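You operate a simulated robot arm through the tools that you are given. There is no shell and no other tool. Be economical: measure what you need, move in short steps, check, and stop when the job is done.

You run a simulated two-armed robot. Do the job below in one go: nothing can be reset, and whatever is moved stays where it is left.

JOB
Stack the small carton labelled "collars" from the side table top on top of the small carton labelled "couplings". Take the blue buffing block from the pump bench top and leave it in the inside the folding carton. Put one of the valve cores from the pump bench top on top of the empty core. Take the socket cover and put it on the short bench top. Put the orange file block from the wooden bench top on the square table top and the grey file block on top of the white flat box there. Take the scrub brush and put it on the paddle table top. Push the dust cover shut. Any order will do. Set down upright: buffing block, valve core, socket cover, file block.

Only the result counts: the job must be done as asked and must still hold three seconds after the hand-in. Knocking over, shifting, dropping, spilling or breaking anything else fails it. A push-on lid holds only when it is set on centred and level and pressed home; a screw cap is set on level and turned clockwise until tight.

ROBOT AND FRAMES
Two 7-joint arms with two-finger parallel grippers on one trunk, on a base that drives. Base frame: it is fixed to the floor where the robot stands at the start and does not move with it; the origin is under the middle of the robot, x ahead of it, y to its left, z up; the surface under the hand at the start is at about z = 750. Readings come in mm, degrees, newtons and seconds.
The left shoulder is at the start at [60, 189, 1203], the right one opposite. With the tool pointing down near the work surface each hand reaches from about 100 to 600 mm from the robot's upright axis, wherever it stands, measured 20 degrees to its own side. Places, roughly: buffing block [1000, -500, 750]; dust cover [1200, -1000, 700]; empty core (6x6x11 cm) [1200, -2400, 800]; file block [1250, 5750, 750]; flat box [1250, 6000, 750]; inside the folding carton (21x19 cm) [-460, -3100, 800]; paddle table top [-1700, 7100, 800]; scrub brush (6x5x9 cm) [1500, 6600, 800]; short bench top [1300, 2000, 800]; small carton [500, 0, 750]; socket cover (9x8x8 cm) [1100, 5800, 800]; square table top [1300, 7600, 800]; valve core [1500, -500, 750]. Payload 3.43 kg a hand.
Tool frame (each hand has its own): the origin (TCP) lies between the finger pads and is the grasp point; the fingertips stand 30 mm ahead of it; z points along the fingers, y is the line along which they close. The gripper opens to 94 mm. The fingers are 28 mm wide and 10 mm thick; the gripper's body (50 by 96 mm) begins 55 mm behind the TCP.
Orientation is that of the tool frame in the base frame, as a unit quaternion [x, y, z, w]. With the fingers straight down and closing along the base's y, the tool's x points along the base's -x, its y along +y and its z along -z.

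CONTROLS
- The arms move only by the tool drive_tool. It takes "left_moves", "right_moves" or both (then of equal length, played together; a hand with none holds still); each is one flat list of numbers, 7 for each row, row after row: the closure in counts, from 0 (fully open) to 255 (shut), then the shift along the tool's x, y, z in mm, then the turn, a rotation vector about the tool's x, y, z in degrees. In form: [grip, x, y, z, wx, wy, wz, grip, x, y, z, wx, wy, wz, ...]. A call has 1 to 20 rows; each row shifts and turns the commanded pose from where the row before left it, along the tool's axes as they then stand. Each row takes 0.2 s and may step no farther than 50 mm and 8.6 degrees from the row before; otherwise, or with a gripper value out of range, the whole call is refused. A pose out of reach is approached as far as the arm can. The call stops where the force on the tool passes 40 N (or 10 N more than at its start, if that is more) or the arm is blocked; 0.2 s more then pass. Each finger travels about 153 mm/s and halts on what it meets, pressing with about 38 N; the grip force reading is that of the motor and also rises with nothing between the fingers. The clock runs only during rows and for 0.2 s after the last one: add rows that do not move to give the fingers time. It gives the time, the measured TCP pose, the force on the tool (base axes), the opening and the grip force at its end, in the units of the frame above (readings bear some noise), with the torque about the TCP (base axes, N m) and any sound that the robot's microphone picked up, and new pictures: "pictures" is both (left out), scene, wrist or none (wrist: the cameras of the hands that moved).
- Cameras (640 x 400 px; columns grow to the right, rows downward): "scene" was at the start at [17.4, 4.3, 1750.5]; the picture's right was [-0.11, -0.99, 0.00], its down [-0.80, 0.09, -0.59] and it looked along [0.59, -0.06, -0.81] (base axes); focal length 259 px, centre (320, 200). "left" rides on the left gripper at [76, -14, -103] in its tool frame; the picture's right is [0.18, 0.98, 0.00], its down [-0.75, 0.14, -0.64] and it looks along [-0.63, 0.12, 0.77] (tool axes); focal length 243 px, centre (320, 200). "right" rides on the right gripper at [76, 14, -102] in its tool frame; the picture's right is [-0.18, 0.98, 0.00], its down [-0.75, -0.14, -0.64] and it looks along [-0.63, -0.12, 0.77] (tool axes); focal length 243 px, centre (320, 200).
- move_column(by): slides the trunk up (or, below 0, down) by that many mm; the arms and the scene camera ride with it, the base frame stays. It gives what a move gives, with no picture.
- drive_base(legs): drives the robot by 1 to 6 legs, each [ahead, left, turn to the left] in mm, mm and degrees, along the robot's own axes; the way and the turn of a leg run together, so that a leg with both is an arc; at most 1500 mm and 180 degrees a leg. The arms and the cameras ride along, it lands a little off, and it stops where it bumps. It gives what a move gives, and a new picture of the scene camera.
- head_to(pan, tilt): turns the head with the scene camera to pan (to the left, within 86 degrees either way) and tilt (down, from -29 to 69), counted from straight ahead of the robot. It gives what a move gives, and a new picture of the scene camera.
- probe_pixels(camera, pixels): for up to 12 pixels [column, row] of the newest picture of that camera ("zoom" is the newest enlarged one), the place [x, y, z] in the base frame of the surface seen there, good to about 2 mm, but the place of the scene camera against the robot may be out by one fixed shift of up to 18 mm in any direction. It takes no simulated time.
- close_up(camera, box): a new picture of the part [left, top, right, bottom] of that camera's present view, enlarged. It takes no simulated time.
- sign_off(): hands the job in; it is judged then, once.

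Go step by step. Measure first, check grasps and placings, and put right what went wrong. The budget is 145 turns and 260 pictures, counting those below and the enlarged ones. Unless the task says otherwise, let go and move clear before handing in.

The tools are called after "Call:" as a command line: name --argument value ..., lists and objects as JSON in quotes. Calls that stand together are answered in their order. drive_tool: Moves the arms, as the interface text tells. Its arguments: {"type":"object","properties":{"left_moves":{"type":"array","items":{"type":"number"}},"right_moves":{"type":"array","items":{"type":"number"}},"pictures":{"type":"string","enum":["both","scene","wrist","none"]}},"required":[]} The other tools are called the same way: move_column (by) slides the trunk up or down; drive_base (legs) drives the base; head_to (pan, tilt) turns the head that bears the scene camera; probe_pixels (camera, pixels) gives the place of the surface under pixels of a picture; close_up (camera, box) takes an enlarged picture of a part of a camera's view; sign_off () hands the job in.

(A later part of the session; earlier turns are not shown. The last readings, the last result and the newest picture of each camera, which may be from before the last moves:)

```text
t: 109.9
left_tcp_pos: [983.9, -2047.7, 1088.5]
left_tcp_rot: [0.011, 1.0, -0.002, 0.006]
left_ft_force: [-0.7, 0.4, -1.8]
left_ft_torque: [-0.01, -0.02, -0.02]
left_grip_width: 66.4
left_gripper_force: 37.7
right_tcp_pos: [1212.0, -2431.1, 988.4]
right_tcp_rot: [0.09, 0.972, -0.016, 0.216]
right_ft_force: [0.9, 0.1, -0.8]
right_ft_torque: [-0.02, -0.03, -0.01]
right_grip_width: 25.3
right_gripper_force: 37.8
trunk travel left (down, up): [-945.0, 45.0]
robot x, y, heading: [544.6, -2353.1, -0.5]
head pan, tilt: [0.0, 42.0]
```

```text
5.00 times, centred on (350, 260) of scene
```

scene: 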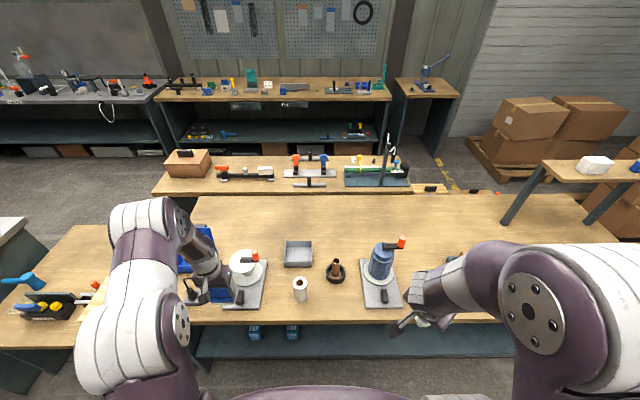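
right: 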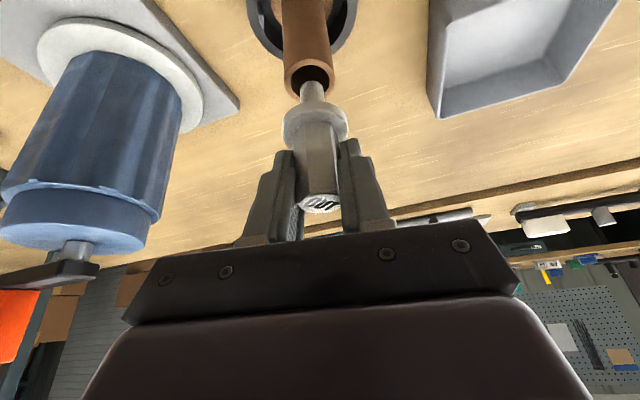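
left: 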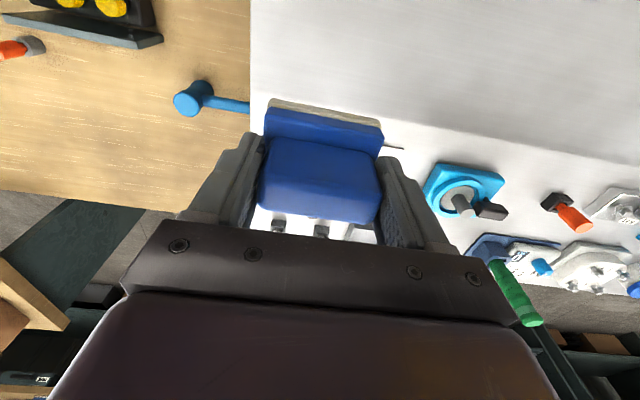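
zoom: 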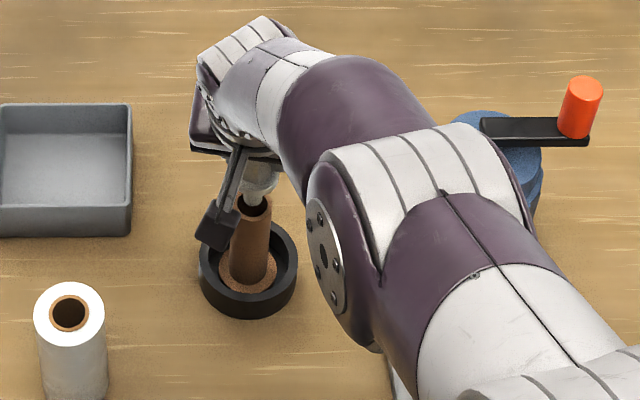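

The peg needs about −2.5 mm in x and −1.3 mm in y. I correct and lower in fine steps.

Call:
drive_tool --right_moves '[255, 2, -1.7, -1, 0, 0, 0, 255, 0, 0, 0, 0, 0, 0, 255, 0.85, 0, 1.81, 0, 0, 0, 255, 0.85, 0, 1.81, 0, 0, 0, 255, 0.85, 0, 1.81, 0, 0, 0, 255, 0.85, 0, 1.81, 0, 0, 0, 255, 0, 0, 0, 0, 0, 0]' --pictures "none"

Call:
close_up --camera "right" --box '[280, 40, 350, 110]'

```text
t: 111.5
left_tcp_pos: [980.8, -2047.5, 1089.7]
left_tcp_rot: [0.011, 1.0, -0.003, 0.008]
left_ft_force: [0.6, 0.1, -0.3]
left_ft_torque: [-0.01, 0.01, 0.01]
left_grip_width: 66.7
left_gripper_force: 37.5
right_tcp_pos: [1208.4, -2432.0, 984.8]
right_tcp_rot: [0.092, 0.971, -0.015, 0.22]
right_ft_force: [-0.1, -2.0, 25.8]
right_ft_torque: [-0.09, 0.11, 0.0]
right_grip_width: 25.0
right_gripper_force: 37.7
trunk travel left (down, up): [-945.0, 45.0]
robot x, y, heading: [546.9, -2353.0, -0.7]
head pan, tilt: [0.0, 42.0]
```

```text
5.71 times, centred on (315, 75) of right
```

zoom: 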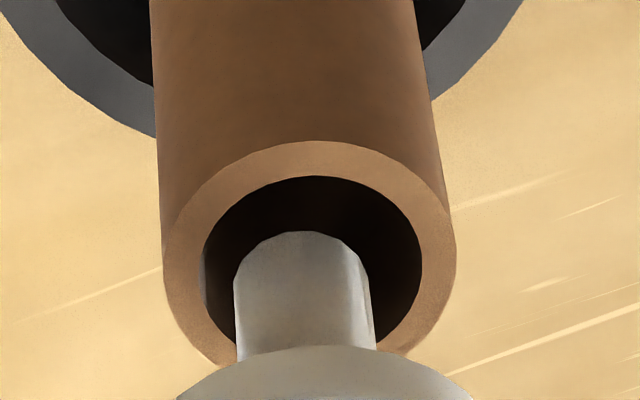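

Contact comes at rim level (z≈910) with the peg centred over the hole and no side torque, so the tube top bears it. I ease the pressure, level the hand's 0.6° roll and look from the side before letting go.

Call:
drive_tool --right_moves '[255, -1.7, 0, -3.6, 0, 0, 0, 255, 0, 1, 0, 0.6, 0.2, 0, 255, 0, 0, 0, 0, 0, 0]' --pictures "none"

Call:
close_up --camera "scene" --box '[310, 230, 370, 290]'

Call:
close_up --camera "left" --box '[0, 0, 640, 400]'

```text
t: 112.3
left_tcp_pos: [983.4, -2046.8, 1087.8]
left_tcp_rot: [0.012, 1.0, -0.003, 0.005]
left_ft_force: [0.1, 0.8, -0.8]
left_ft_torque: [-0.03, 0.04, 0.0]
left_grip_width: 66.5
left_gripper_force: 37.7
right_tcp_pos: [1208.4, -2432.0, 983.1]
right_tcp_rot: [0.091, 0.972, -0.021, 0.215]
right_ft_force: [0.3, 0.7, 12.4]
right_ft_torque: [0.1, -0.05, 0.0]
right_grip_width: 25.5
right_gripper_force: 37.7
trunk travel left (down, up): [-945.0, 45.0]
robot x, y, heading: [545.7, -2354.8, -0.5]
head pan, tilt: [0.0, 42.0]
```

```text
6.67 times, centred on (340, 260) of scene
```

zoom: 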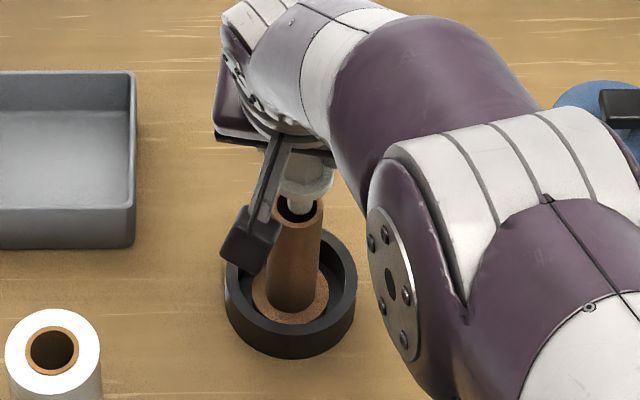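

```text
1.00 times, centred on (320, 200) of left (not enlarged: the box is as wide or as high as the picture)
```

zoom: 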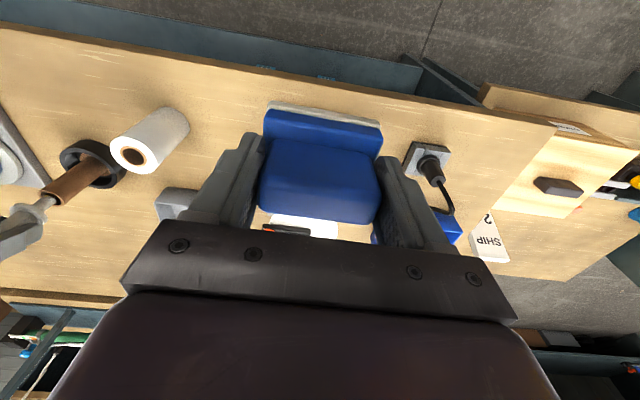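

Call:
close_up --camera "left" --box '[0, 130, 130, 250]'

```text
3.33 times, centred on (65, 190) of left
```

zoom: 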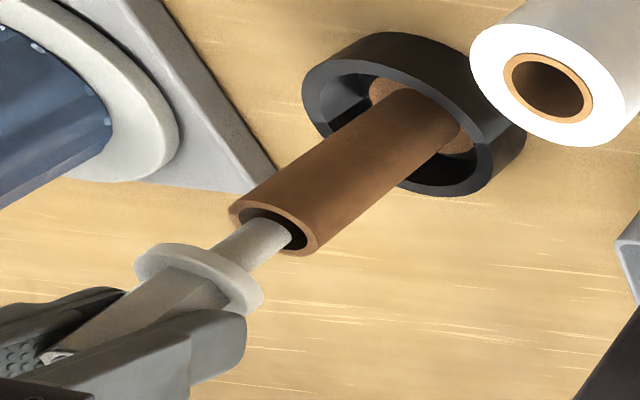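

The core looks upright on the tube rim. I open just a few mm, wait, and look.

Call:
drive_tool --right_moves '[165, 0, 0, 0, 0, 0, 0, 165, 0, 0, 0, 0, 0, 0, 165, 0, 0, 0, 0, 0, 0]' --pictures "wrist"

Call:
close_up --camera "left" --box '[0, 130, 130, 250]'

```text
t: 113.1
left_tcp_pos: [983.5, -2047.4, 1087.4]
left_tcp_rot: [0.012, 1.0, -0.003, 0.006]
left_ft_force: [0.4, -0.4, -1.4]
left_ft_torque: [0.01, -0.04, -0.03]
left_grip_width: 66.5
left_gripper_force: 38.1
right_tcp_pos: [1210.1, -2431.5, 984.0]
right_tcp_rot: [0.091, 0.972, -0.021, 0.214]
right_ft_force: [-0.4, -0.2, -1.3]
right_ft_torque: [0.0, 0.02, 0.0]
right_grip_width: 33.2
right_gripper_force: 0.1
trunk travel left (down, up): [-945.0, 45.0]
robot x, y, heading: [549.5, -2355.0, -0.3]
head pan, tilt: [0.0, 42.0]
```

right: 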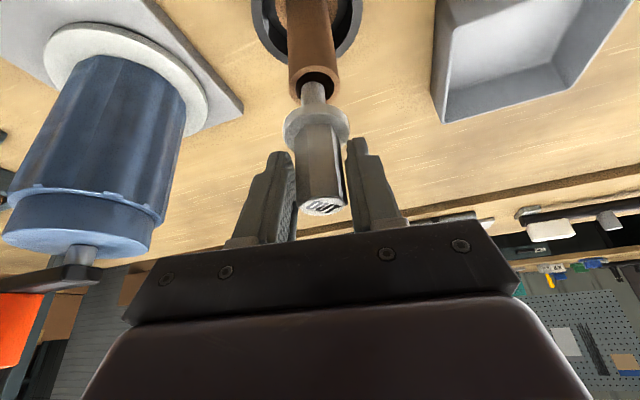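

```text
3.33 times, centred on (65, 190) of left
```

zoom: 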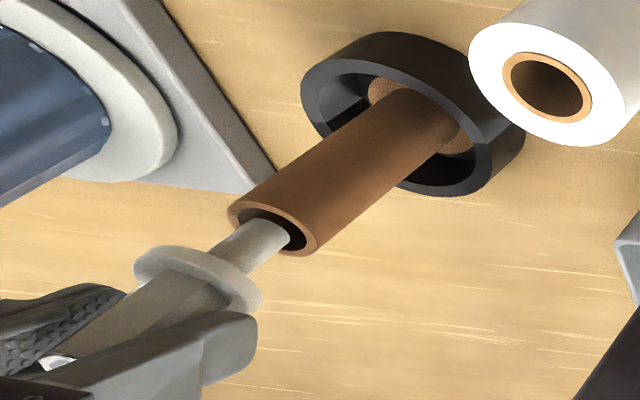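

It stands, but the hex seems closer to the right finger. I zoom to see whether it leans.

Call:
close_up --camera "right" --box '[240, 60, 400, 240]'

Call:
probe_pixels --camera "zoom" --pixels '[[170, 62], [290, 62], [122, 150], [235, 150], [340, 150], [180, 310], [240, 320], [300, 300], [205, 90], [265, 90]]'

```text
2.22 times, centred on (320, 150) of right
```

zoom: 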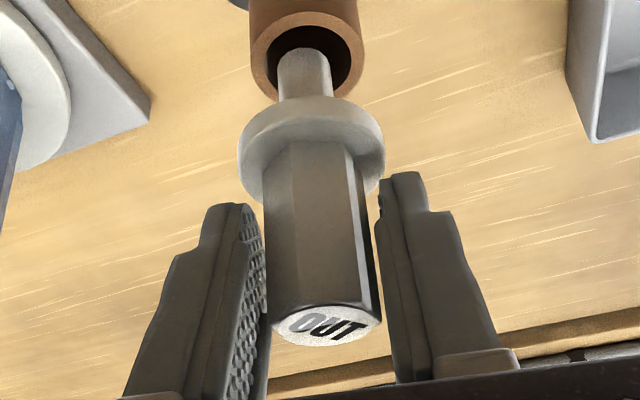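

```text
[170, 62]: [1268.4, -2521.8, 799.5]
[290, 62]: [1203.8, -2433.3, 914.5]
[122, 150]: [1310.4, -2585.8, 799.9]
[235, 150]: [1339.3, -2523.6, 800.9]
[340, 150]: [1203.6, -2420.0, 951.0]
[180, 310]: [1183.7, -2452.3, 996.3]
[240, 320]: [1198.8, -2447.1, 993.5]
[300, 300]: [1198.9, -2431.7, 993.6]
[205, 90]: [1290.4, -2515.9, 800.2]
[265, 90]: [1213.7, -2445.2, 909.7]
```

There is a gap on both sides: it stands on its own. I open fully and back off along the tool axis.

Call:
drive_tool --right_moves '[60, 0, 0, 0, 0, 0, 0, 0, 0, 0, 0, 0, 0, 0, 0, 0, 0, -20, 0, 0, 0, 0, 0, 0, -40, 0, 0, 0, 0, 0, 0, -45, 0, 0, 0, 0, 0, 0, -45, 0, 0, 0, 0, 0, 0, -45, 0, 0, 0, 0, 0, 0, -45, 0, 0, 0]' --pictures "both"

Call:
close_up --camera "scene" --box '[290, 220, 390, 300]'

```text
t: 114.9
left_tcp_pos: [984.0, -2047.6, 1087.5]
left_tcp_rot: [0.011, 1.0, -0.002, 0.006]
left_ft_force: [-0.1, -0.1, -1.9]
left_ft_torque: [0.03, 0.0, 0.0]
left_grip_width: 66.7
left_gripper_force: 38.3
right_tcp_pos: [1107.8, -2410.1, 1205.3]
right_tcp_rot: [0.091, 0.972, -0.021, 0.214]
right_ft_force: [0.4, 0.1, -0.2]
right_ft_torque: [0.03, -0.01, 0.04]
right_grip_width: 93.9
right_gripper_force: 0.1
trunk travel left (down, up): [-945.0, 45.0]
robot x, y, heading: [545.2, -2355.2, -0.8]
head pan, tilt: [0.0, 42.0]
```

scene: 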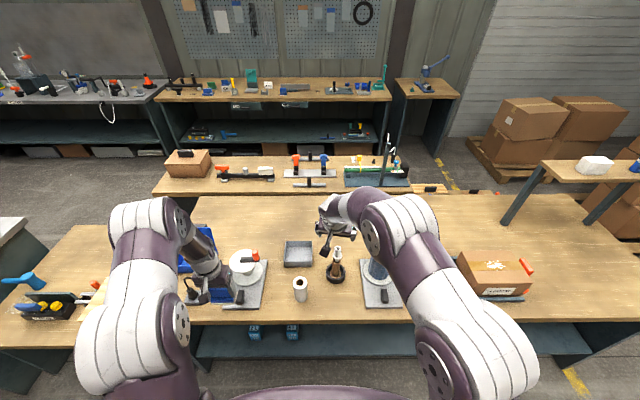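
right: 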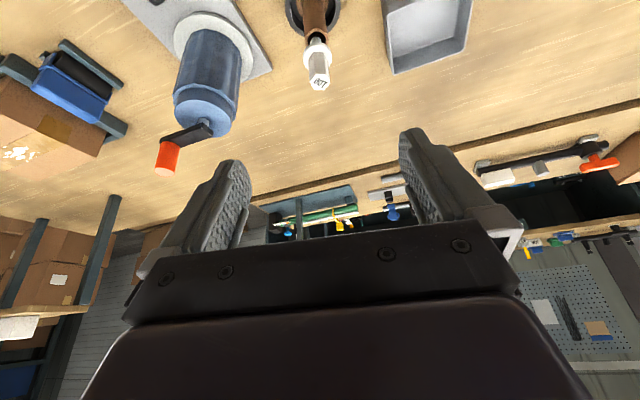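

```text
5.00 times, centred on (340, 260) of scene
```

zoom: 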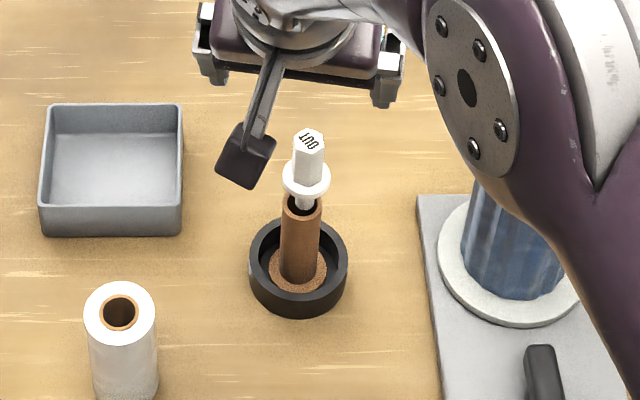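

OUT stands upright on the empty core. Next the folding carton: I back away, turn around and look at its table.

Call:
drive_base --legs '[[-300, 0, 0], [0, 0, 178], [0, 500, 0]]'

Call:
head_to --pan 10 --tilt 40

```text
t: 127.0
left_tcp_pos: [-131.7, -3190.0, 1088.7]
left_tcp_rot: [1.0, 0.028, -0.006, -0.003]
left_ft_force: [0.2, 0.1, -0.9]
left_ft_torque: [0.01, -0.01, -0.01]
left_grip_width: 66.4
left_gripper_force: 38.1
right_tcp_pos: [-284.9, -2838.0, 1203.1]
right_tcp_rot: [0.975, -0.053, -0.215, -0.012]
right_ft_force: [0.4, 0.5, 0.1]
right_ft_torque: [-0.01, -0.01, 0.0]
right_grip_width: 94.1
right_gripper_force: 0.1
trunk travel left (down, up): [-945.0, 45.0]
robot x, y, heading: [281.4, -2852.5, -176.2]
head pan, tilt: [0.0, 42.0]
```

scene: 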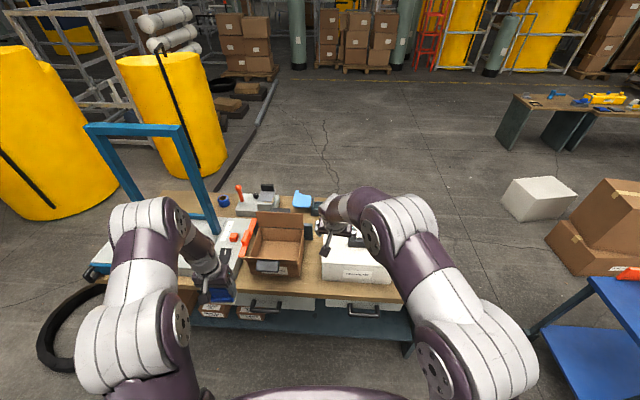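

```text
t: 127.7
left_tcp_pos: [-130.6, -3192.2, 1088.4]
left_tcp_rot: [1.0, 0.028, -0.005, -0.003]
left_ft_force: [-0.1, -0.7, -0.7]
left_ft_torque: [0.0, -0.03, 0.02]
left_grip_width: 66.4
left_gripper_force: 37.7
right_tcp_pos: [-285.3, -2840.1, 1203.9]
right_tcp_rot: [0.975, -0.053, -0.214, -0.012]
right_ft_force: [0.3, -0.2, -1.1]
right_ft_torque: [0.03, -0.01, 0.0]
right_grip_width: 93.7
right_gripper_force: 0.1
trunk travel left (down, up): [-945.0, 45.0]
robot x, y, heading: [278.8, -2850.1, -176.0]
head pan, tilt: [10.0, 40.0]
```

scene: 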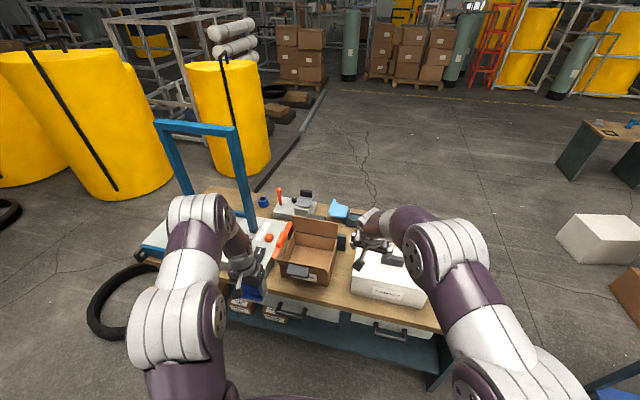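

The open folding carton is at (312,250). I measure its inside and the surroundings.

Call:
close_up --camera "scene" --box '[230, 190, 430, 310]'

Call:
probe_pixels --camera "zoom" --pixels '[[200, 170], [340, 185], [215, 110], [345, 150], [270, 200], [190, 240], [310, 285], [280, 125], [205, 140], [330, 210], [60, 270], [400, 330]]'

```text
3.20 times, centred on (330, 250) of scene
```

zoom: 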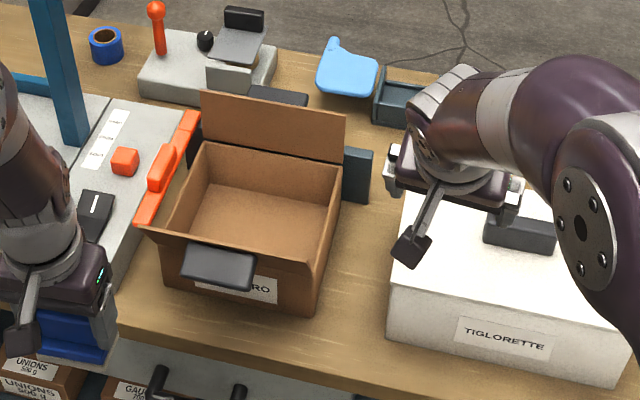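

```text
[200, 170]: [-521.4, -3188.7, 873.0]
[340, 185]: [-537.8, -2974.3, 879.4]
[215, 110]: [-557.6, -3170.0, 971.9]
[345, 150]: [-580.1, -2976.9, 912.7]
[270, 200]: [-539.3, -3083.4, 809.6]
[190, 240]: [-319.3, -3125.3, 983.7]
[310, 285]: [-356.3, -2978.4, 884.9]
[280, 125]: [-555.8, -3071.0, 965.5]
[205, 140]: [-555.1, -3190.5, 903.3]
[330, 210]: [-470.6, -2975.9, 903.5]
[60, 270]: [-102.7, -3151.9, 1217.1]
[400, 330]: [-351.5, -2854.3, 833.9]
```

Call:
close_up --camera "left" --box '[0, 0, 640, 400]'

Call:
close_up --camera "right" --box '[0, 0, 640, 400]'

```text
1.00 times, centred on (320, 200) of left (not enlarged: the box is as wide or as high as the picture)
```

zoom: 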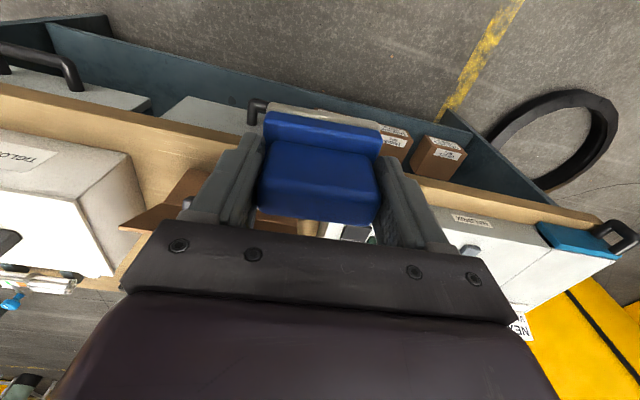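

```text
1.00 times, centred on (320, 200) of right (not enlarged: the box is as wide or as high as the picture)
```

zoom: 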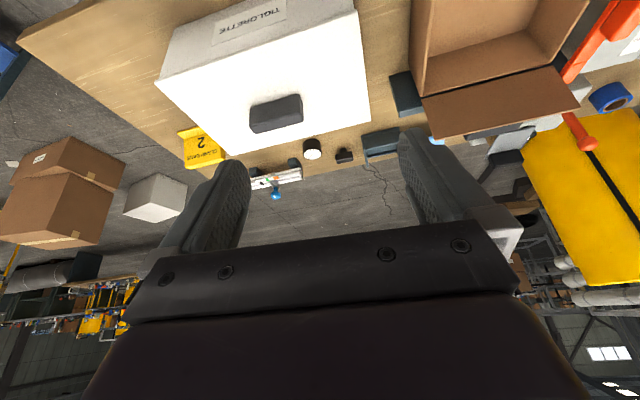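

Call:
close_up --camera "scene" --box '[270, 215, 350, 300]'

Call:
probe_pixels --camera "zoom" --pixels '[[180, 260], [230, 280], [150, 225], [290, 250], [330, 230], [120, 180], [330, 120], [200, 110], [200, 170], [260, 180], [100, 230], [340, 270]]'

Call:
close_up --camera "right" --box '[400, 0, 640, 150]'

Call:
probe_pixels --camera "zoom" --pixels '[[60, 30], [70, 170], [120, 180], [200, 80], [330, 120], [420, 160], [480, 30], [440, 10], [60, 330], [470, 290], [250, 30], [130, 100]]'

```text
4.71 times, centred on (310, 258) of scene
```

zoom: 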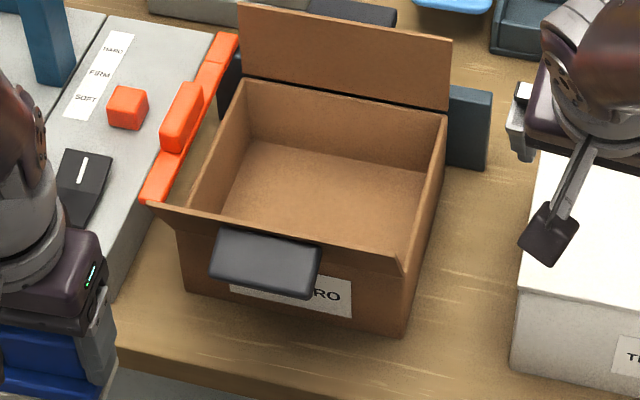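

```text
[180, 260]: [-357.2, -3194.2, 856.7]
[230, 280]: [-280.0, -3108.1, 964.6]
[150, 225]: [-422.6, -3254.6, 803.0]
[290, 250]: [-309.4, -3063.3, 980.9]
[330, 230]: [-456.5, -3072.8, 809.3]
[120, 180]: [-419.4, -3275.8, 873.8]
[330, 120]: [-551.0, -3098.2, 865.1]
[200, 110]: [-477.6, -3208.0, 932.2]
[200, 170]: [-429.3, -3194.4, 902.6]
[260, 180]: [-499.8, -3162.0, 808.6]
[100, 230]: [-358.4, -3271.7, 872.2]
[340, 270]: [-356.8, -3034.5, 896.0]
```

```text
2.67 times, centred on (520, 75) of right
```

zoom: 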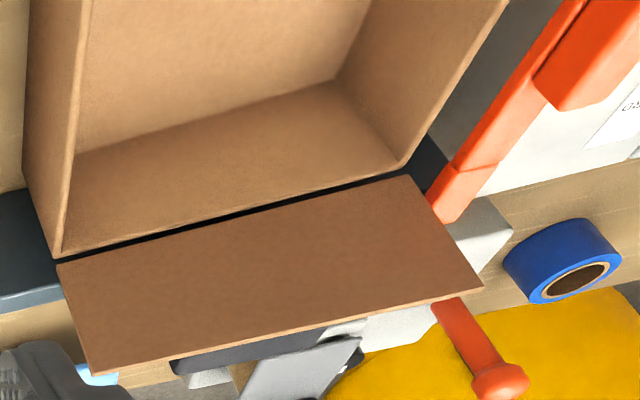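

```text
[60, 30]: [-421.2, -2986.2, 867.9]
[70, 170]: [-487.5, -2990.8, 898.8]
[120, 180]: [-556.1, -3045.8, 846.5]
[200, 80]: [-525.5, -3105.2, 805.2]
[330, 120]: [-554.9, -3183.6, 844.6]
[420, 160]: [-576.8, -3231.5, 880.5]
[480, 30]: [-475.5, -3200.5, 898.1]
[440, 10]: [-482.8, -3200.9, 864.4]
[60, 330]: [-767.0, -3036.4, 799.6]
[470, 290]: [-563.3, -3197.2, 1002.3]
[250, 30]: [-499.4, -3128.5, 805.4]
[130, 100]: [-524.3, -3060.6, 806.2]
```

Carton interior: x −556..−357, y −3200..−2988, floor z 805, walls to ~900. I drive 215 mm closer.

Call:
drive_base --legs '[[215, 0, -4]]'

Call:
probe_pixels --camera "scene" --pixels '[[290, 240], [330, 300]]'

```text
t: 129.4
left_tcp_pos: [-364.1, -3170.0, 1089.1]
left_tcp_rot: [1.0, -0.005, -0.007, -0.003]
left_ft_force: [-0.4, 0.2, -1.3]
left_ft_torque: [-0.01, 0.05, -0.04]
left_grip_width: 66.3
left_gripper_force: 37.7
right_tcp_pos: [-493.7, -2809.3, 1205.4]
right_tcp_rot: [0.973, -0.086, -0.214, -0.02]
right_ft_force: [-0.5, 0.0, 0.3]
right_ft_torque: [0.05, 0.04, 0.01]
right_grip_width: 94.1
right_gripper_force: 0.1
trunk travel left (down, up): [-945.0, 45.0]
robot x, y, heading: [69.0, -2859.7, -179.9]
head pan, tilt: [10.0, 40.0]
```

scene: 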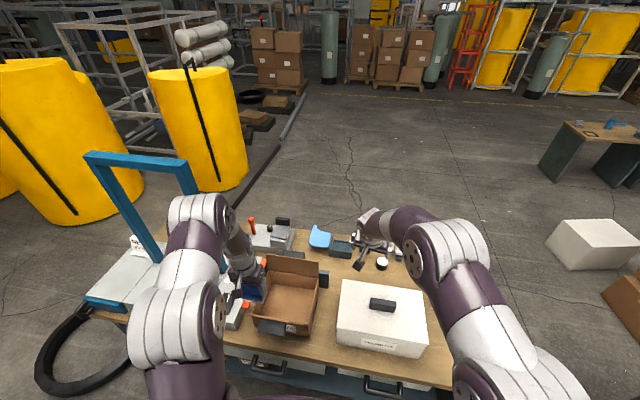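

```text
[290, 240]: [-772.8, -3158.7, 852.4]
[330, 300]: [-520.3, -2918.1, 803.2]
```

I move the left hand over the carton's middle (−456,−3094) at this height and check.

Call:
drive_tool --left_moves '[255, -31, -25, 0, 0, 0, 0, 255, -31, -25, 0, 0, 0, 0, 255, -30, -26, 0, 0, 0, 0, 255, 0, 0, 0, 0, 0, 0]' --pictures "both"

Call:
close_up --camera "scene" --box '[210, 220, 350, 350]'

```text
t: 130.4
left_tcp_pos: [-453.0, -3094.1, 1090.3]
left_tcp_rot: [1.0, -0.005, -0.006, -0.003]
left_ft_force: [-0.6, -0.1, -0.9]
left_ft_torque: [0.03, -0.04, -0.01]
left_grip_width: 66.6
left_gripper_force: 38.5
right_tcp_pos: [-495.6, -2810.9, 1203.7]
right_tcp_rot: [0.973, -0.085, -0.215, -0.02]
right_ft_force: [0.1, 0.5, 0.3]
right_ft_torque: [0.02, -0.01, 0.01]
right_grip_width: 93.9
right_gripper_force: 0.0
trunk travel left (down, up): [-945.0, 45.0]
robot x, y, heading: [70.8, -2859.4, -180.0]
head pan, tilt: [10.0, 40.0]
```

scene: 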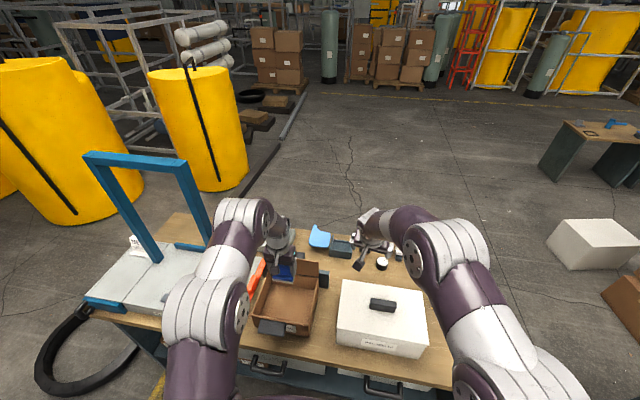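
left: 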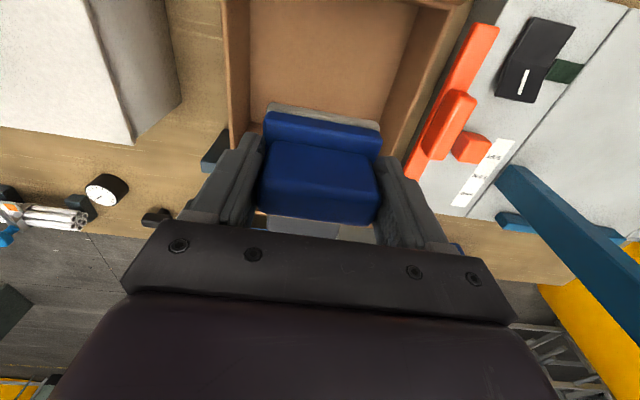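

```text
3.08 times, centred on (280, 285) of scene
```

zoom: 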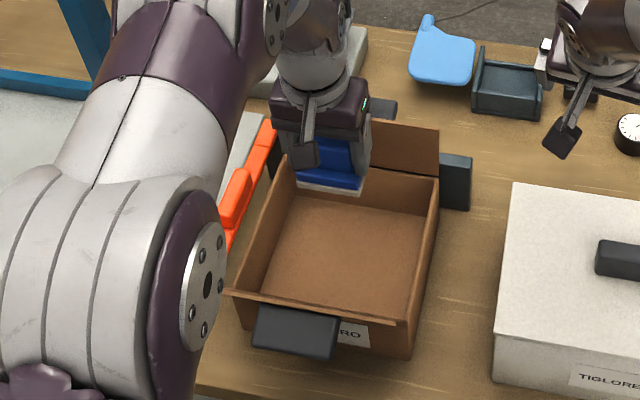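

Call:
probe_pixels --camera "left" --pixels '[[250, 60], [243, 20], [415, 30], [395, 90], [330, 60], [330, 5], [300, 225], [232, 100], [258, 225], [350, 232]]'

```text
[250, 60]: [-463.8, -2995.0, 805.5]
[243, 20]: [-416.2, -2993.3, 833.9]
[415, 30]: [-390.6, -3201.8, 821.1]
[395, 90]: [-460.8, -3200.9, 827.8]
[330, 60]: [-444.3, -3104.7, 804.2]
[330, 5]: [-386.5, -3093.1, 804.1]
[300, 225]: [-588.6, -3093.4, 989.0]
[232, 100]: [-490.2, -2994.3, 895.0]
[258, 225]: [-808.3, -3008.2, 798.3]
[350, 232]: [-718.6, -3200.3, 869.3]
```

Well centred. I descend, shifting 8 mm further in to keep the camera clear of the front flap.

Call:
drive_tool --left_moves '[255, -8, 3, 20, 0, 0, 0, 255, 0, 0, 40, 0, 0, 0, 255, 0, 0, 40, 0, 0, 0, 255, 0, 0, 40, 0, 0, 0, 255, 0, 0, 40, 0, 0, 0, 255, 0, 0, 30, 0, 0, 0, 255, 0, 0, 6, 0, 0, 0, 255, 0, 0, 0, 0, 0, 0]' --pictures "wrist"

```text
t: 132.2
left_tcp_pos: [-469.2, -3094.6, 873.7]
left_tcp_rot: [1.0, -0.006, -0.005, -0.003]
left_ft_force: [0.2, 0.2, -1.8]
left_ft_torque: [0.0, 0.0, 0.01]
left_grip_width: 66.4
left_gripper_force: 37.8
right_tcp_pos: [-496.8, -2809.1, 1204.2]
right_tcp_rot: [0.973, -0.085, -0.214, -0.019]
right_ft_force: [0.2, 0.0, 0.2]
right_ft_torque: [0.0, 0.01, 0.03]
right_grip_width: 93.9
right_gripper_force: 0.0
trunk travel left (down, up): [-945.0, 45.0]
robot x, y, heading: [66.4, -2859.1, -179.9]
head pan, tilt: [10.0, 40.0]
```

left: 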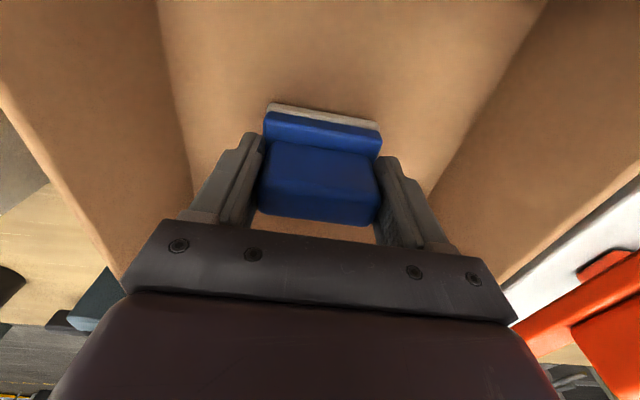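

Still ~7 mm above the floor. I lower in small steps to contact.

Call:
drive_tool --left_moves '[255, 0, 0, 3, 0, 0, 0, 255, 0, 0, 2, 0, 0, 0, 255, 0, 0, 1.5, 0, 0, 0, 255, 0, 0, 1.5, 0, 0, 0, 255, 0, 0, 0, 0, 0, 0]' --pictures "none"

```text
t: 133.4
left_tcp_pos: [-469.6, -3096.6, 865.1]
left_tcp_rot: [1.0, -0.006, -0.007, -0.004]
left_ft_force: [-0.7, -0.1, 6.3]
left_ft_torque: [-0.28, -0.12, -0.03]
left_grip_width: 66.5
left_gripper_force: 37.9
right_tcp_pos: [-496.1, -2809.1, 1204.4]
right_tcp_rot: [0.973, -0.087, -0.214, -0.02]
right_ft_force: [-0.5, 0.3, -0.3]
right_ft_torque: [-0.02, 0.05, 0.01]
right_grip_width: 94.0
right_gripper_force: 0.1
trunk travel left (down, up): [-945.0, 45.0]
robot x, y, heading: [67.6, -2859.8, -179.9]
head pan, tilt: [10.0, 40.0]
```

Contact (6 N). I open and rise straight out.

Call:
drive_tool --left_moves '[150, 0, 0, 0, 0, 0, 0, 0, 0, 0, 0, 0, 0, 0, 0, 0, 0, 0, 0, 0, 0, 0, 0, 0, -30, 0, 0, 0, 0, 0, 0, -45, 0, 0, 0, 0, 0, 0, -45, 0, 0, 0, 0, 0, 0, -45, 0, 0, 0, 0, 0, 0, -45, 0, 0, 0, 0, 0, 0, -30, 0, 0, 0]' --pictures "wrist"

```text
t: 135.4
left_tcp_pos: [-466.3, -3096.9, 1107.5]
left_tcp_rot: [1.0, -0.006, -0.006, -0.003]
left_ft_force: [-0.5, -0.5, -0.3]
left_ft_torque: [0.02, -0.01, -0.02]
left_grip_width: 94.2
left_gripper_force: 0.1
right_tcp_pos: [-496.2, -2809.9, 1204.3]
right_tcp_rot: [0.973, -0.085, -0.214, -0.019]
right_ft_force: [1.4, 0.2, 0.5]
right_ft_torque: [0.01, -0.01, -0.04]
right_grip_width: 94.0
right_gripper_force: 0.0
trunk travel left (down, up): [-945.0, 45.0]
robot x, y, heading: [68.3, -2860.7, -179.8]
head pan, tilt: [10.0, 40.0]
```

left: 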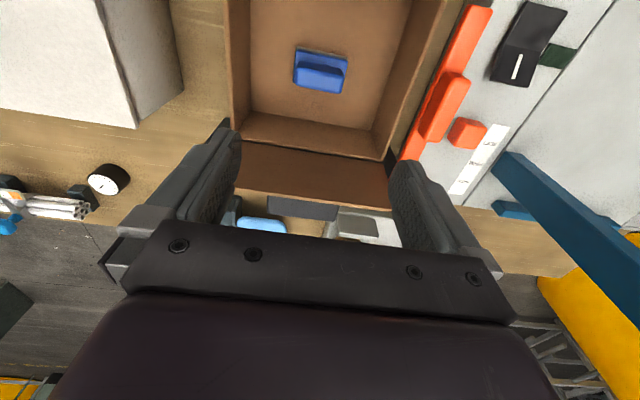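

The blue block sits upright in the carton. I raise nothing further and head back north: back off, strafe, and turn for the gap between cart and side table.

Call:
drive_base --legs '[[-340, 0, 0], [0, -1440, 0], [0, 0, 122.3]]'

```text
t: 149.4
left_tcp_pos: [893.0, -1763.7, 1108.0]
left_tcp_rot: [0.505, 0.863, -0.006, 0.004]
left_ft_force: [-0.5, -0.2, 0.3]
left_ft_torque: [-0.01, 0.03, 0.0]
left_grip_width: 94.2
left_gripper_force: 0.1
right_tcp_pos: [658.8, -1934.5, 1204.2]
right_tcp_rot: [0.56, 0.8, -0.124, 0.175]
right_ft_force: [-0.1, 0.1, -0.1]
right_ft_torque: [-0.01, 0.01, 0.01]
right_grip_width: 94.4
right_gripper_force: 0.0
trunk travel left (down, up): [-945.0, 45.0]
robot x, y, heading: [417.9, -1416.3, -59.8]
head pan, tilt: [10.0, 40.0]
```

scene: 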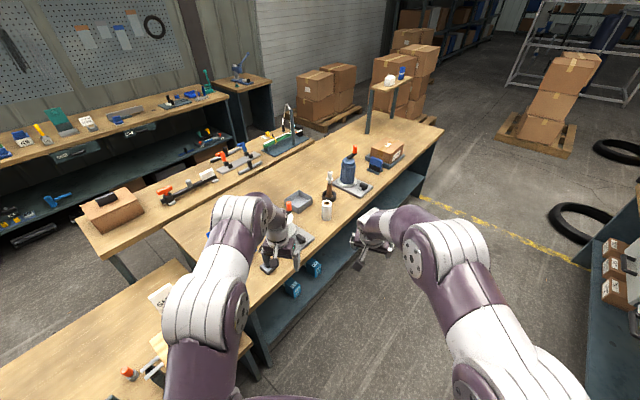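

The valve core still stands at (330,190). I line up with the gap first.

Call:
drive_base --legs '[[0, 0, 2.2], [-332, 110, 0]]'

```text
t: 152.0
left_tcp_pos: [822.1, -1417.2, 1107.3]
left_tcp_rot: [0.492, 0.871, -0.005, 0.003]
left_ft_force: [-0.2, -0.3, 0.2]
left_ft_torque: [0.0, 0.01, 0.01]
left_grip_width: 93.5
left_gripper_force: 0.0
right_tcp_pos: [594.2, -1595.0, 1203.6]
right_tcp_rot: [0.549, 0.808, -0.12, 0.176]
right_ft_force: [-0.6, -0.4, -0.2]
right_ft_torque: [-0.03, 0.02, -0.02]
right_grip_width: 94.1
right_gripper_force: 0.2
trunk travel left (down, up): [-945.0, 45.0]
robot x, y, heading: [336.6, -1086.3, -57.9]
head pan, tilt: [10.0, 40.0]
```

scene: 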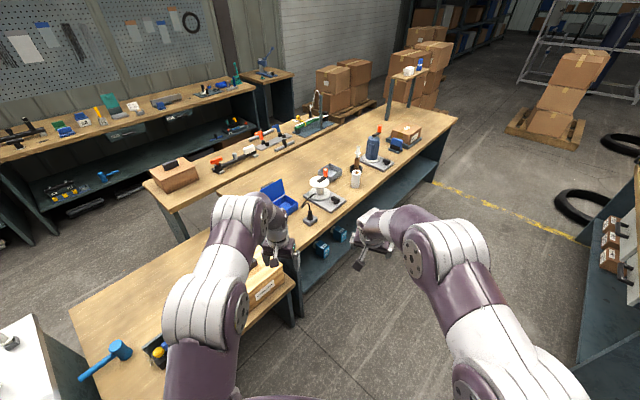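

On the proven line. I drive back 620 mm through the gap and turn to heading 90.

Call:
drive_base --legs '[[-620, 0, 0], [-50, 0, 0], [0, 0, 147.8]]'

Call:
head_to --pan 0 --tilt 25

```text
t: 161.9
left_tcp_pos: [-192.9, 35.8, 1108.4]
left_tcp_rot: [-0.664, 0.748, 0.003, 0.007]
left_ft_force: [-0.2, -0.3, 0.9]
left_ft_torque: [0.03, 0.02, 0.02]
left_grip_width: 94.4
left_gripper_force: 0.1
right_tcp_pos: [96.8, 35.9, 1204.0]
right_tcp_rot: [-0.586, 0.781, 0.128, 0.172]
right_ft_force: [-0.4, -1.0, 0.5]
right_ft_torque: [0.02, 0.02, 0.0]
right_grip_width: 93.9
right_gripper_force: 0.0
trunk travel left (down, up): [-945.0, 45.0]
robot x, y, heading: [-12.8, -521.0, 84.2]
head pan, tilt: [10.0, 40.0]
```

scene: 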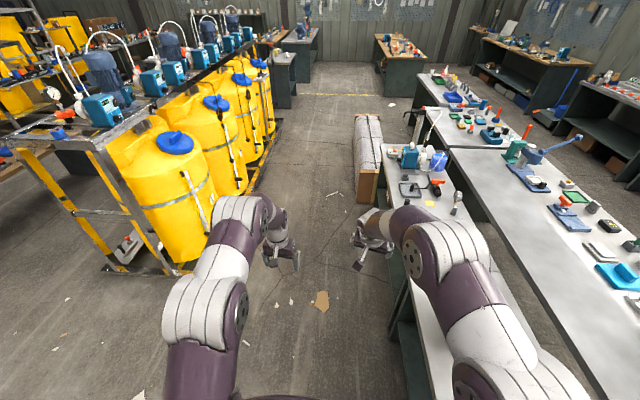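

```text
t: 162.7
left_tcp_pos: [-191.7, 35.5, 1107.1]
left_tcp_rot: [-0.664, 0.748, 0.002, 0.006]
left_ft_force: [0.4, 0.2, -0.1]
left_ft_torque: [0.03, -0.02, 0.03]
left_grip_width: 93.8
left_gripper_force: 0.0
right_tcp_pos: [98.4, 35.5, 1202.9]
right_tcp_rot: [-0.586, 0.782, 0.128, 0.172]
right_ft_force: [-0.7, 0.3, -1.0]
right_ft_torque: [-0.01, -0.02, 0.0]
right_grip_width: 94.0
right_gripper_force: 0.0
trunk travel left (down, up): [-945.0, 45.0]
robot x, y, heading: [-9.4, -520.8, 84.0]
head pan, tilt: [0.0, 25.0]
```

scene: 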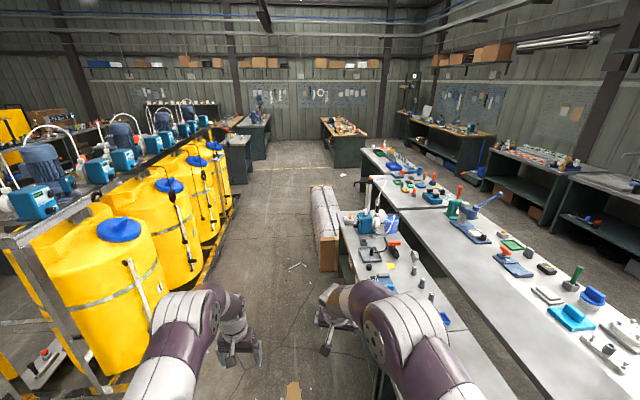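

There is an aisle between the yellow tank rack and the rolled goods at (325,230). I probe clearances and the benches ahead.

Call:
probe_pixels --camera "scene" --pixels '[[322, 268], [316, 240], [312, 190], [160, 345], [205, 285], [238, 205], [345, 280], [250, 130], [345, 125], [365, 150], [240, 135], [425, 120]]'

Call:
close_up --camera "scene" --box '[180, 60, 520, 240]'

```text
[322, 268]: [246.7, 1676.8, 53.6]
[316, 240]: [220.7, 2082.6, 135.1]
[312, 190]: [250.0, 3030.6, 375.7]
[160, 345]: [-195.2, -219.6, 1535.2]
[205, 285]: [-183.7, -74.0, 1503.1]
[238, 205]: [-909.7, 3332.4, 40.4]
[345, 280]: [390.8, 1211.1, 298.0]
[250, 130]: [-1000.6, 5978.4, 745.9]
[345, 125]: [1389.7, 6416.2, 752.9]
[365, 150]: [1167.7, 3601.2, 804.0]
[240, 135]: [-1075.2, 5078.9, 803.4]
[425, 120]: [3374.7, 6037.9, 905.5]
```

```text
1.88 times, centred on (350, 150) of scene
```

zoom: 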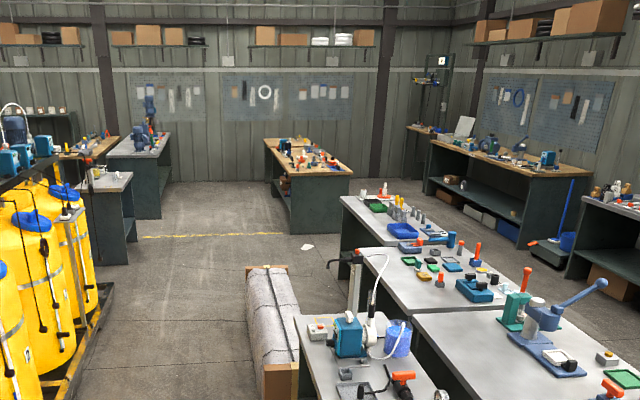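

Call:
probe_pixels --camera "scene" --pixels '[[222, 240], [215, 262], [140, 310], [130, 375], [228, 222], [165, 290], [340, 235], [338, 190], [350, 230], [420, 205], [372, 190], [60, 380]]'

```text
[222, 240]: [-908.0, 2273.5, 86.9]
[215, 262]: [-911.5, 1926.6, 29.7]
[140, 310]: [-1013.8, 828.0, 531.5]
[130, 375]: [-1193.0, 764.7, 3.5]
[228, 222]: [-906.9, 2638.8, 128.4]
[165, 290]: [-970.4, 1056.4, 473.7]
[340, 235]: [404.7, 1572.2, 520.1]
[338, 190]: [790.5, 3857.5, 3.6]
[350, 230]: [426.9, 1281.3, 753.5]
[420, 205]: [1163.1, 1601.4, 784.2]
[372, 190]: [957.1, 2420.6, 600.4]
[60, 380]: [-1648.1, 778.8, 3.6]
```

The aisle is free from x −907 to 220. I drive north along x≈−300 to y≈4400.

Call:
drive_base --legs '[[0, 0, 6], [1500, 290, 0], [1500, 0, 0], [1500, 0, 0], [450, 0, 0]]'

Call:
head_to --pan -45 --tilt 25

```text
refused: leg 2 is longer than a leg can be; nothing moved
```

```text
t: 163.8
left_tcp_pos: [-190.9, 35.3, 1107.2]
left_tcp_rot: [-0.664, 0.748, 0.003, 0.006]
left_ft_force: [-0.6, -0.2, -0.4]
left_ft_torque: [0.0, -0.03, 0.01]
left_grip_width: 94.2
left_gripper_force: 0.1
right_tcp_pos: [97.4, 36.7, 1203.5]
right_tcp_rot: [-0.586, 0.781, 0.129, 0.172]
right_ft_force: [0.6, -0.5, 1.2]
right_ft_torque: [0.01, -0.01, 0.0]
right_grip_width: 94.2
right_gripper_force: 0.0
trunk travel left (down, up): [-945.0, 45.0]
robot x, y, heading: [-13.5, -518.6, 83.9]
head pan, tilt: [-45.0, 25.0]
```

scene: 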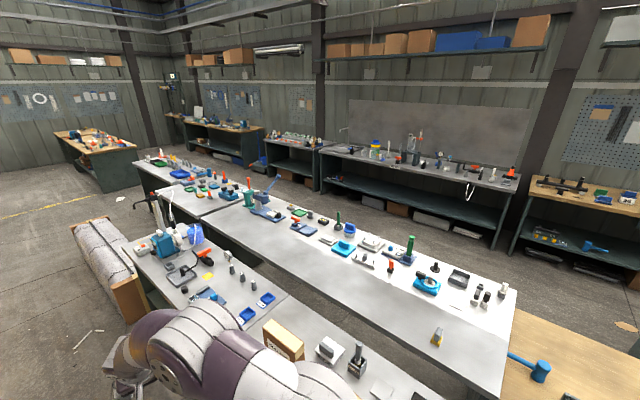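

Leg too long; I split it.

Call:
drive_base --legs '[[0, 0, 6], [1400, 290, 0], [1480, 0, 0], [1480, 0, 0], [550, 0, 0], [0, 0, -45]]'

Call:
head_to --pan 0 --tilt 30

```text
t: 189.9
left_tcp_pos: [-150.3, 4887.8, 1107.3]
left_tcp_rot: [-0.384, 0.923, -0.001, 0.005]
left_ft_force: [0.0, -0.1, 0.2]
left_ft_torque: [0.01, 0.0, 0.0]
left_grip_width: 94.0
left_gripper_force: 0.1
right_tcp_pos: [77.9, 4711.2, 1203.7]
right_tcp_rot: [-0.3, 0.929, 0.065, 0.206]
right_ft_force: [0.1, 0.0, 0.1]
right_ft_torque: [0.01, 0.0, 0.01]
right_grip_width: 94.2
right_gripper_force: 0.0
trunk travel left (down, up): [-945.0, 45.0]
robot x, y, heading: [-349.2, 4340.7, 45.9]
head pan, tilt: [-45.0, 25.0]
```

scene: 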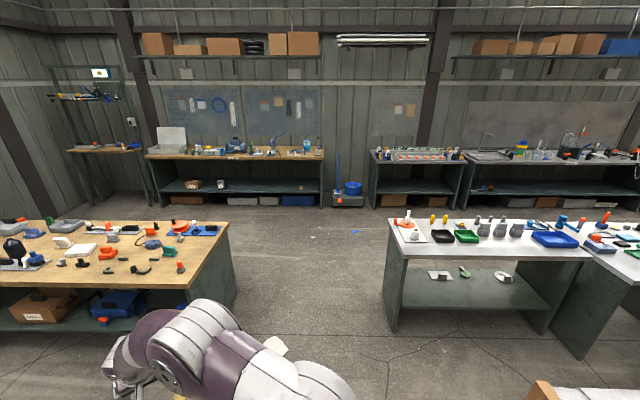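

```text
t: 191.0
left_tcp_pos: [-150.5, 4888.1, 1107.6]
left_tcp_rot: [-0.384, 0.923, 0.0, 0.005]
left_ft_force: [0.7, 0.2, -0.7]
left_ft_torque: [-0.02, 0.02, -0.04]
left_grip_width: 94.0
left_gripper_force: 0.0
right_tcp_pos: [79.2, 4710.2, 1203.3]
right_tcp_rot: [-0.3, 0.93, 0.065, 0.204]
right_ft_force: [-0.7, -0.7, -0.1]
right_ft_torque: [-0.01, 0.01, 0.01]
right_grip_width: 93.9
right_gripper_force: 0.1
trunk travel left (down, up): [-945.0, 45.0]
robot x, y, heading: [-350.6, 4340.2, 46.4]
head pan, tilt: [0.0, 30.0]
```

scene: 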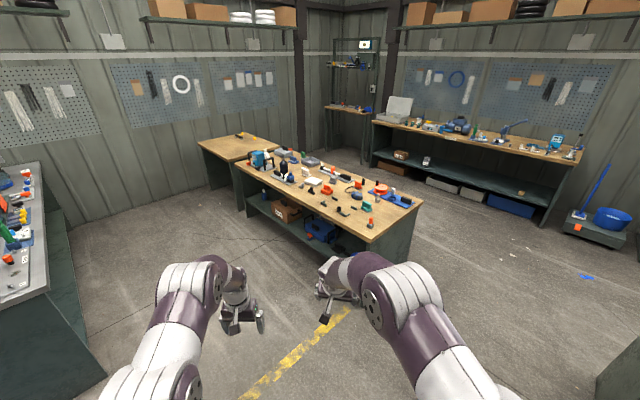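

The wooden bench is ahead with the square table behind it. I zoom and probe the layout.

Call:
close_up --camera "scene" --box '[190, 120, 430, 270]'

Call:
probe_pixels --camera "scene" --pixels '[[420, 203], [385, 240], [240, 165], [275, 150], [200, 143], [238, 160], [278, 148], [370, 222], [400, 200], [313, 182], [326, 190], [40, 170]]'

```text
2.67 times, centred on (310, 195) of scene
```

zoom: 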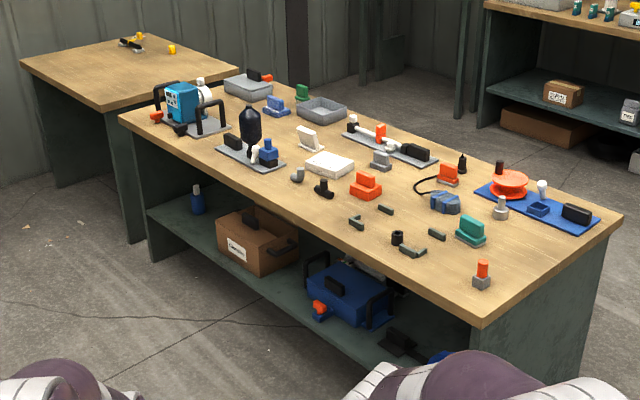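

```text
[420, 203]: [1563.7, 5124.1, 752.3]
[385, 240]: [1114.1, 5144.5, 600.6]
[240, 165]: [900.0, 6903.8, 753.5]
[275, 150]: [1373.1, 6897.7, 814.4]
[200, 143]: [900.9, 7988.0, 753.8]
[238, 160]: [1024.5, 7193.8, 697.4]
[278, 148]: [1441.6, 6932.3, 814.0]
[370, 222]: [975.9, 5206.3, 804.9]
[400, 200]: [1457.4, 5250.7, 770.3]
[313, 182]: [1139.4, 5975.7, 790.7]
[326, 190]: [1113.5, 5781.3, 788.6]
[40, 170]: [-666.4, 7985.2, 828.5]
```

Bench: x 890–1560, y 5120–6950. Square table: y 7190–8000. I drive up to the bench front near y 5780.

Call:
drive_base --legs '[[778, 212, 0], [778, 212, 0], [0, 0, -46.4]]'

Call:
head_to --pan 0 --tilt 42

Call:
close_up --camera "scene" --box '[180, 170, 480, 350]'

```text
t: 201.3
left_tcp_pos: [932.9, 5990.5, 1107.2]
left_tcp_rot: [0.008, 1.0, -0.003, 0.005]
left_ft_force: [-1.3, 0.1, -0.4]
left_ft_torque: [-0.01, 0.01, -0.05]
left_grip_width: 94.1
left_gripper_force: 0.2
right_tcp_pos: [962.0, 5700.7, 1204.6]
right_tcp_rot: [0.087, 0.973, -0.019, 0.214]
right_ft_force: [0.2, -0.8, 0.1]
right_ft_torque: [0.0, -0.02, 0.02]
right_grip_width: 94.1
right_gripper_force: 0.0
trunk travel left (down, up): [-945.0, 45.0]
robot x, y, heading: [398.3, 5753.5, -0.0]
head pan, tilt: [0.0, 30.0]
```

scene: 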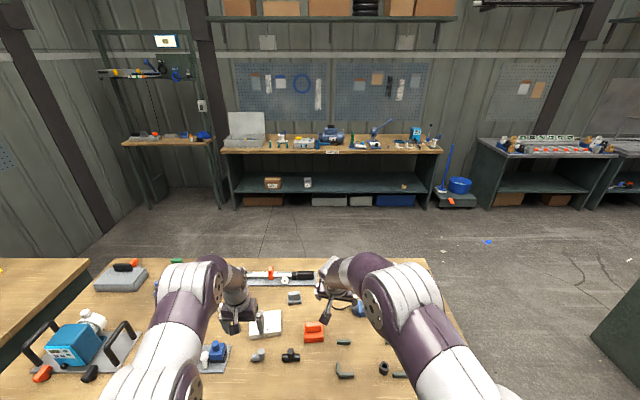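

```text
t: 202.1
left_tcp_pos: [933.1, 5988.0, 1107.4]
left_tcp_rot: [0.009, 1.0, -0.003, 0.005]
left_ft_force: [0.2, 0.8, 0.2]
left_ft_torque: [-0.03, -0.02, 0.0]
left_grip_width: 94.2
left_gripper_force: 0.0
right_tcp_pos: [962.6, 5700.0, 1204.0]
right_tcp_rot: [0.088, 0.973, -0.02, 0.214]
right_ft_force: [-0.1, 0.2, -0.3]
right_ft_torque: [0.01, 0.0, 0.0]
right_grip_width: 93.8
right_gripper_force: 0.0
trunk travel left (down, up): [-945.0, 45.0]
robot x, y, heading: [396.7, 5750.9, -0.1]
head pan, tilt: [0.0, 42.0]
```

scene: 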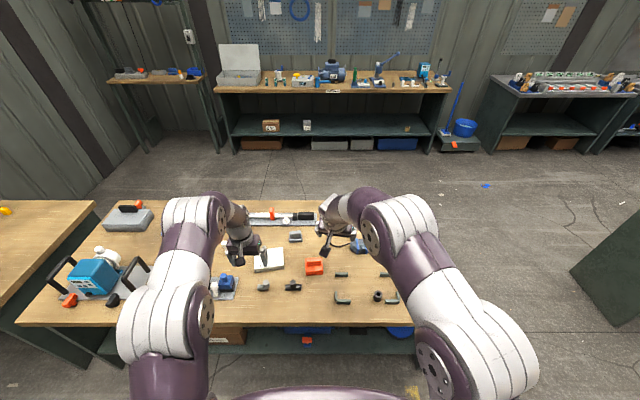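

```text
2.13 times, centred on (330, 260) of scene
```

zoom: 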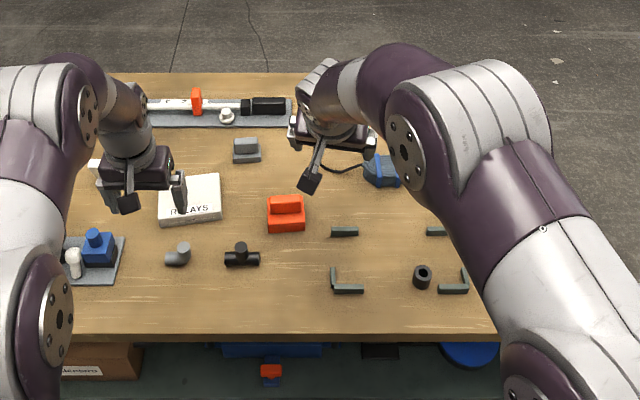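

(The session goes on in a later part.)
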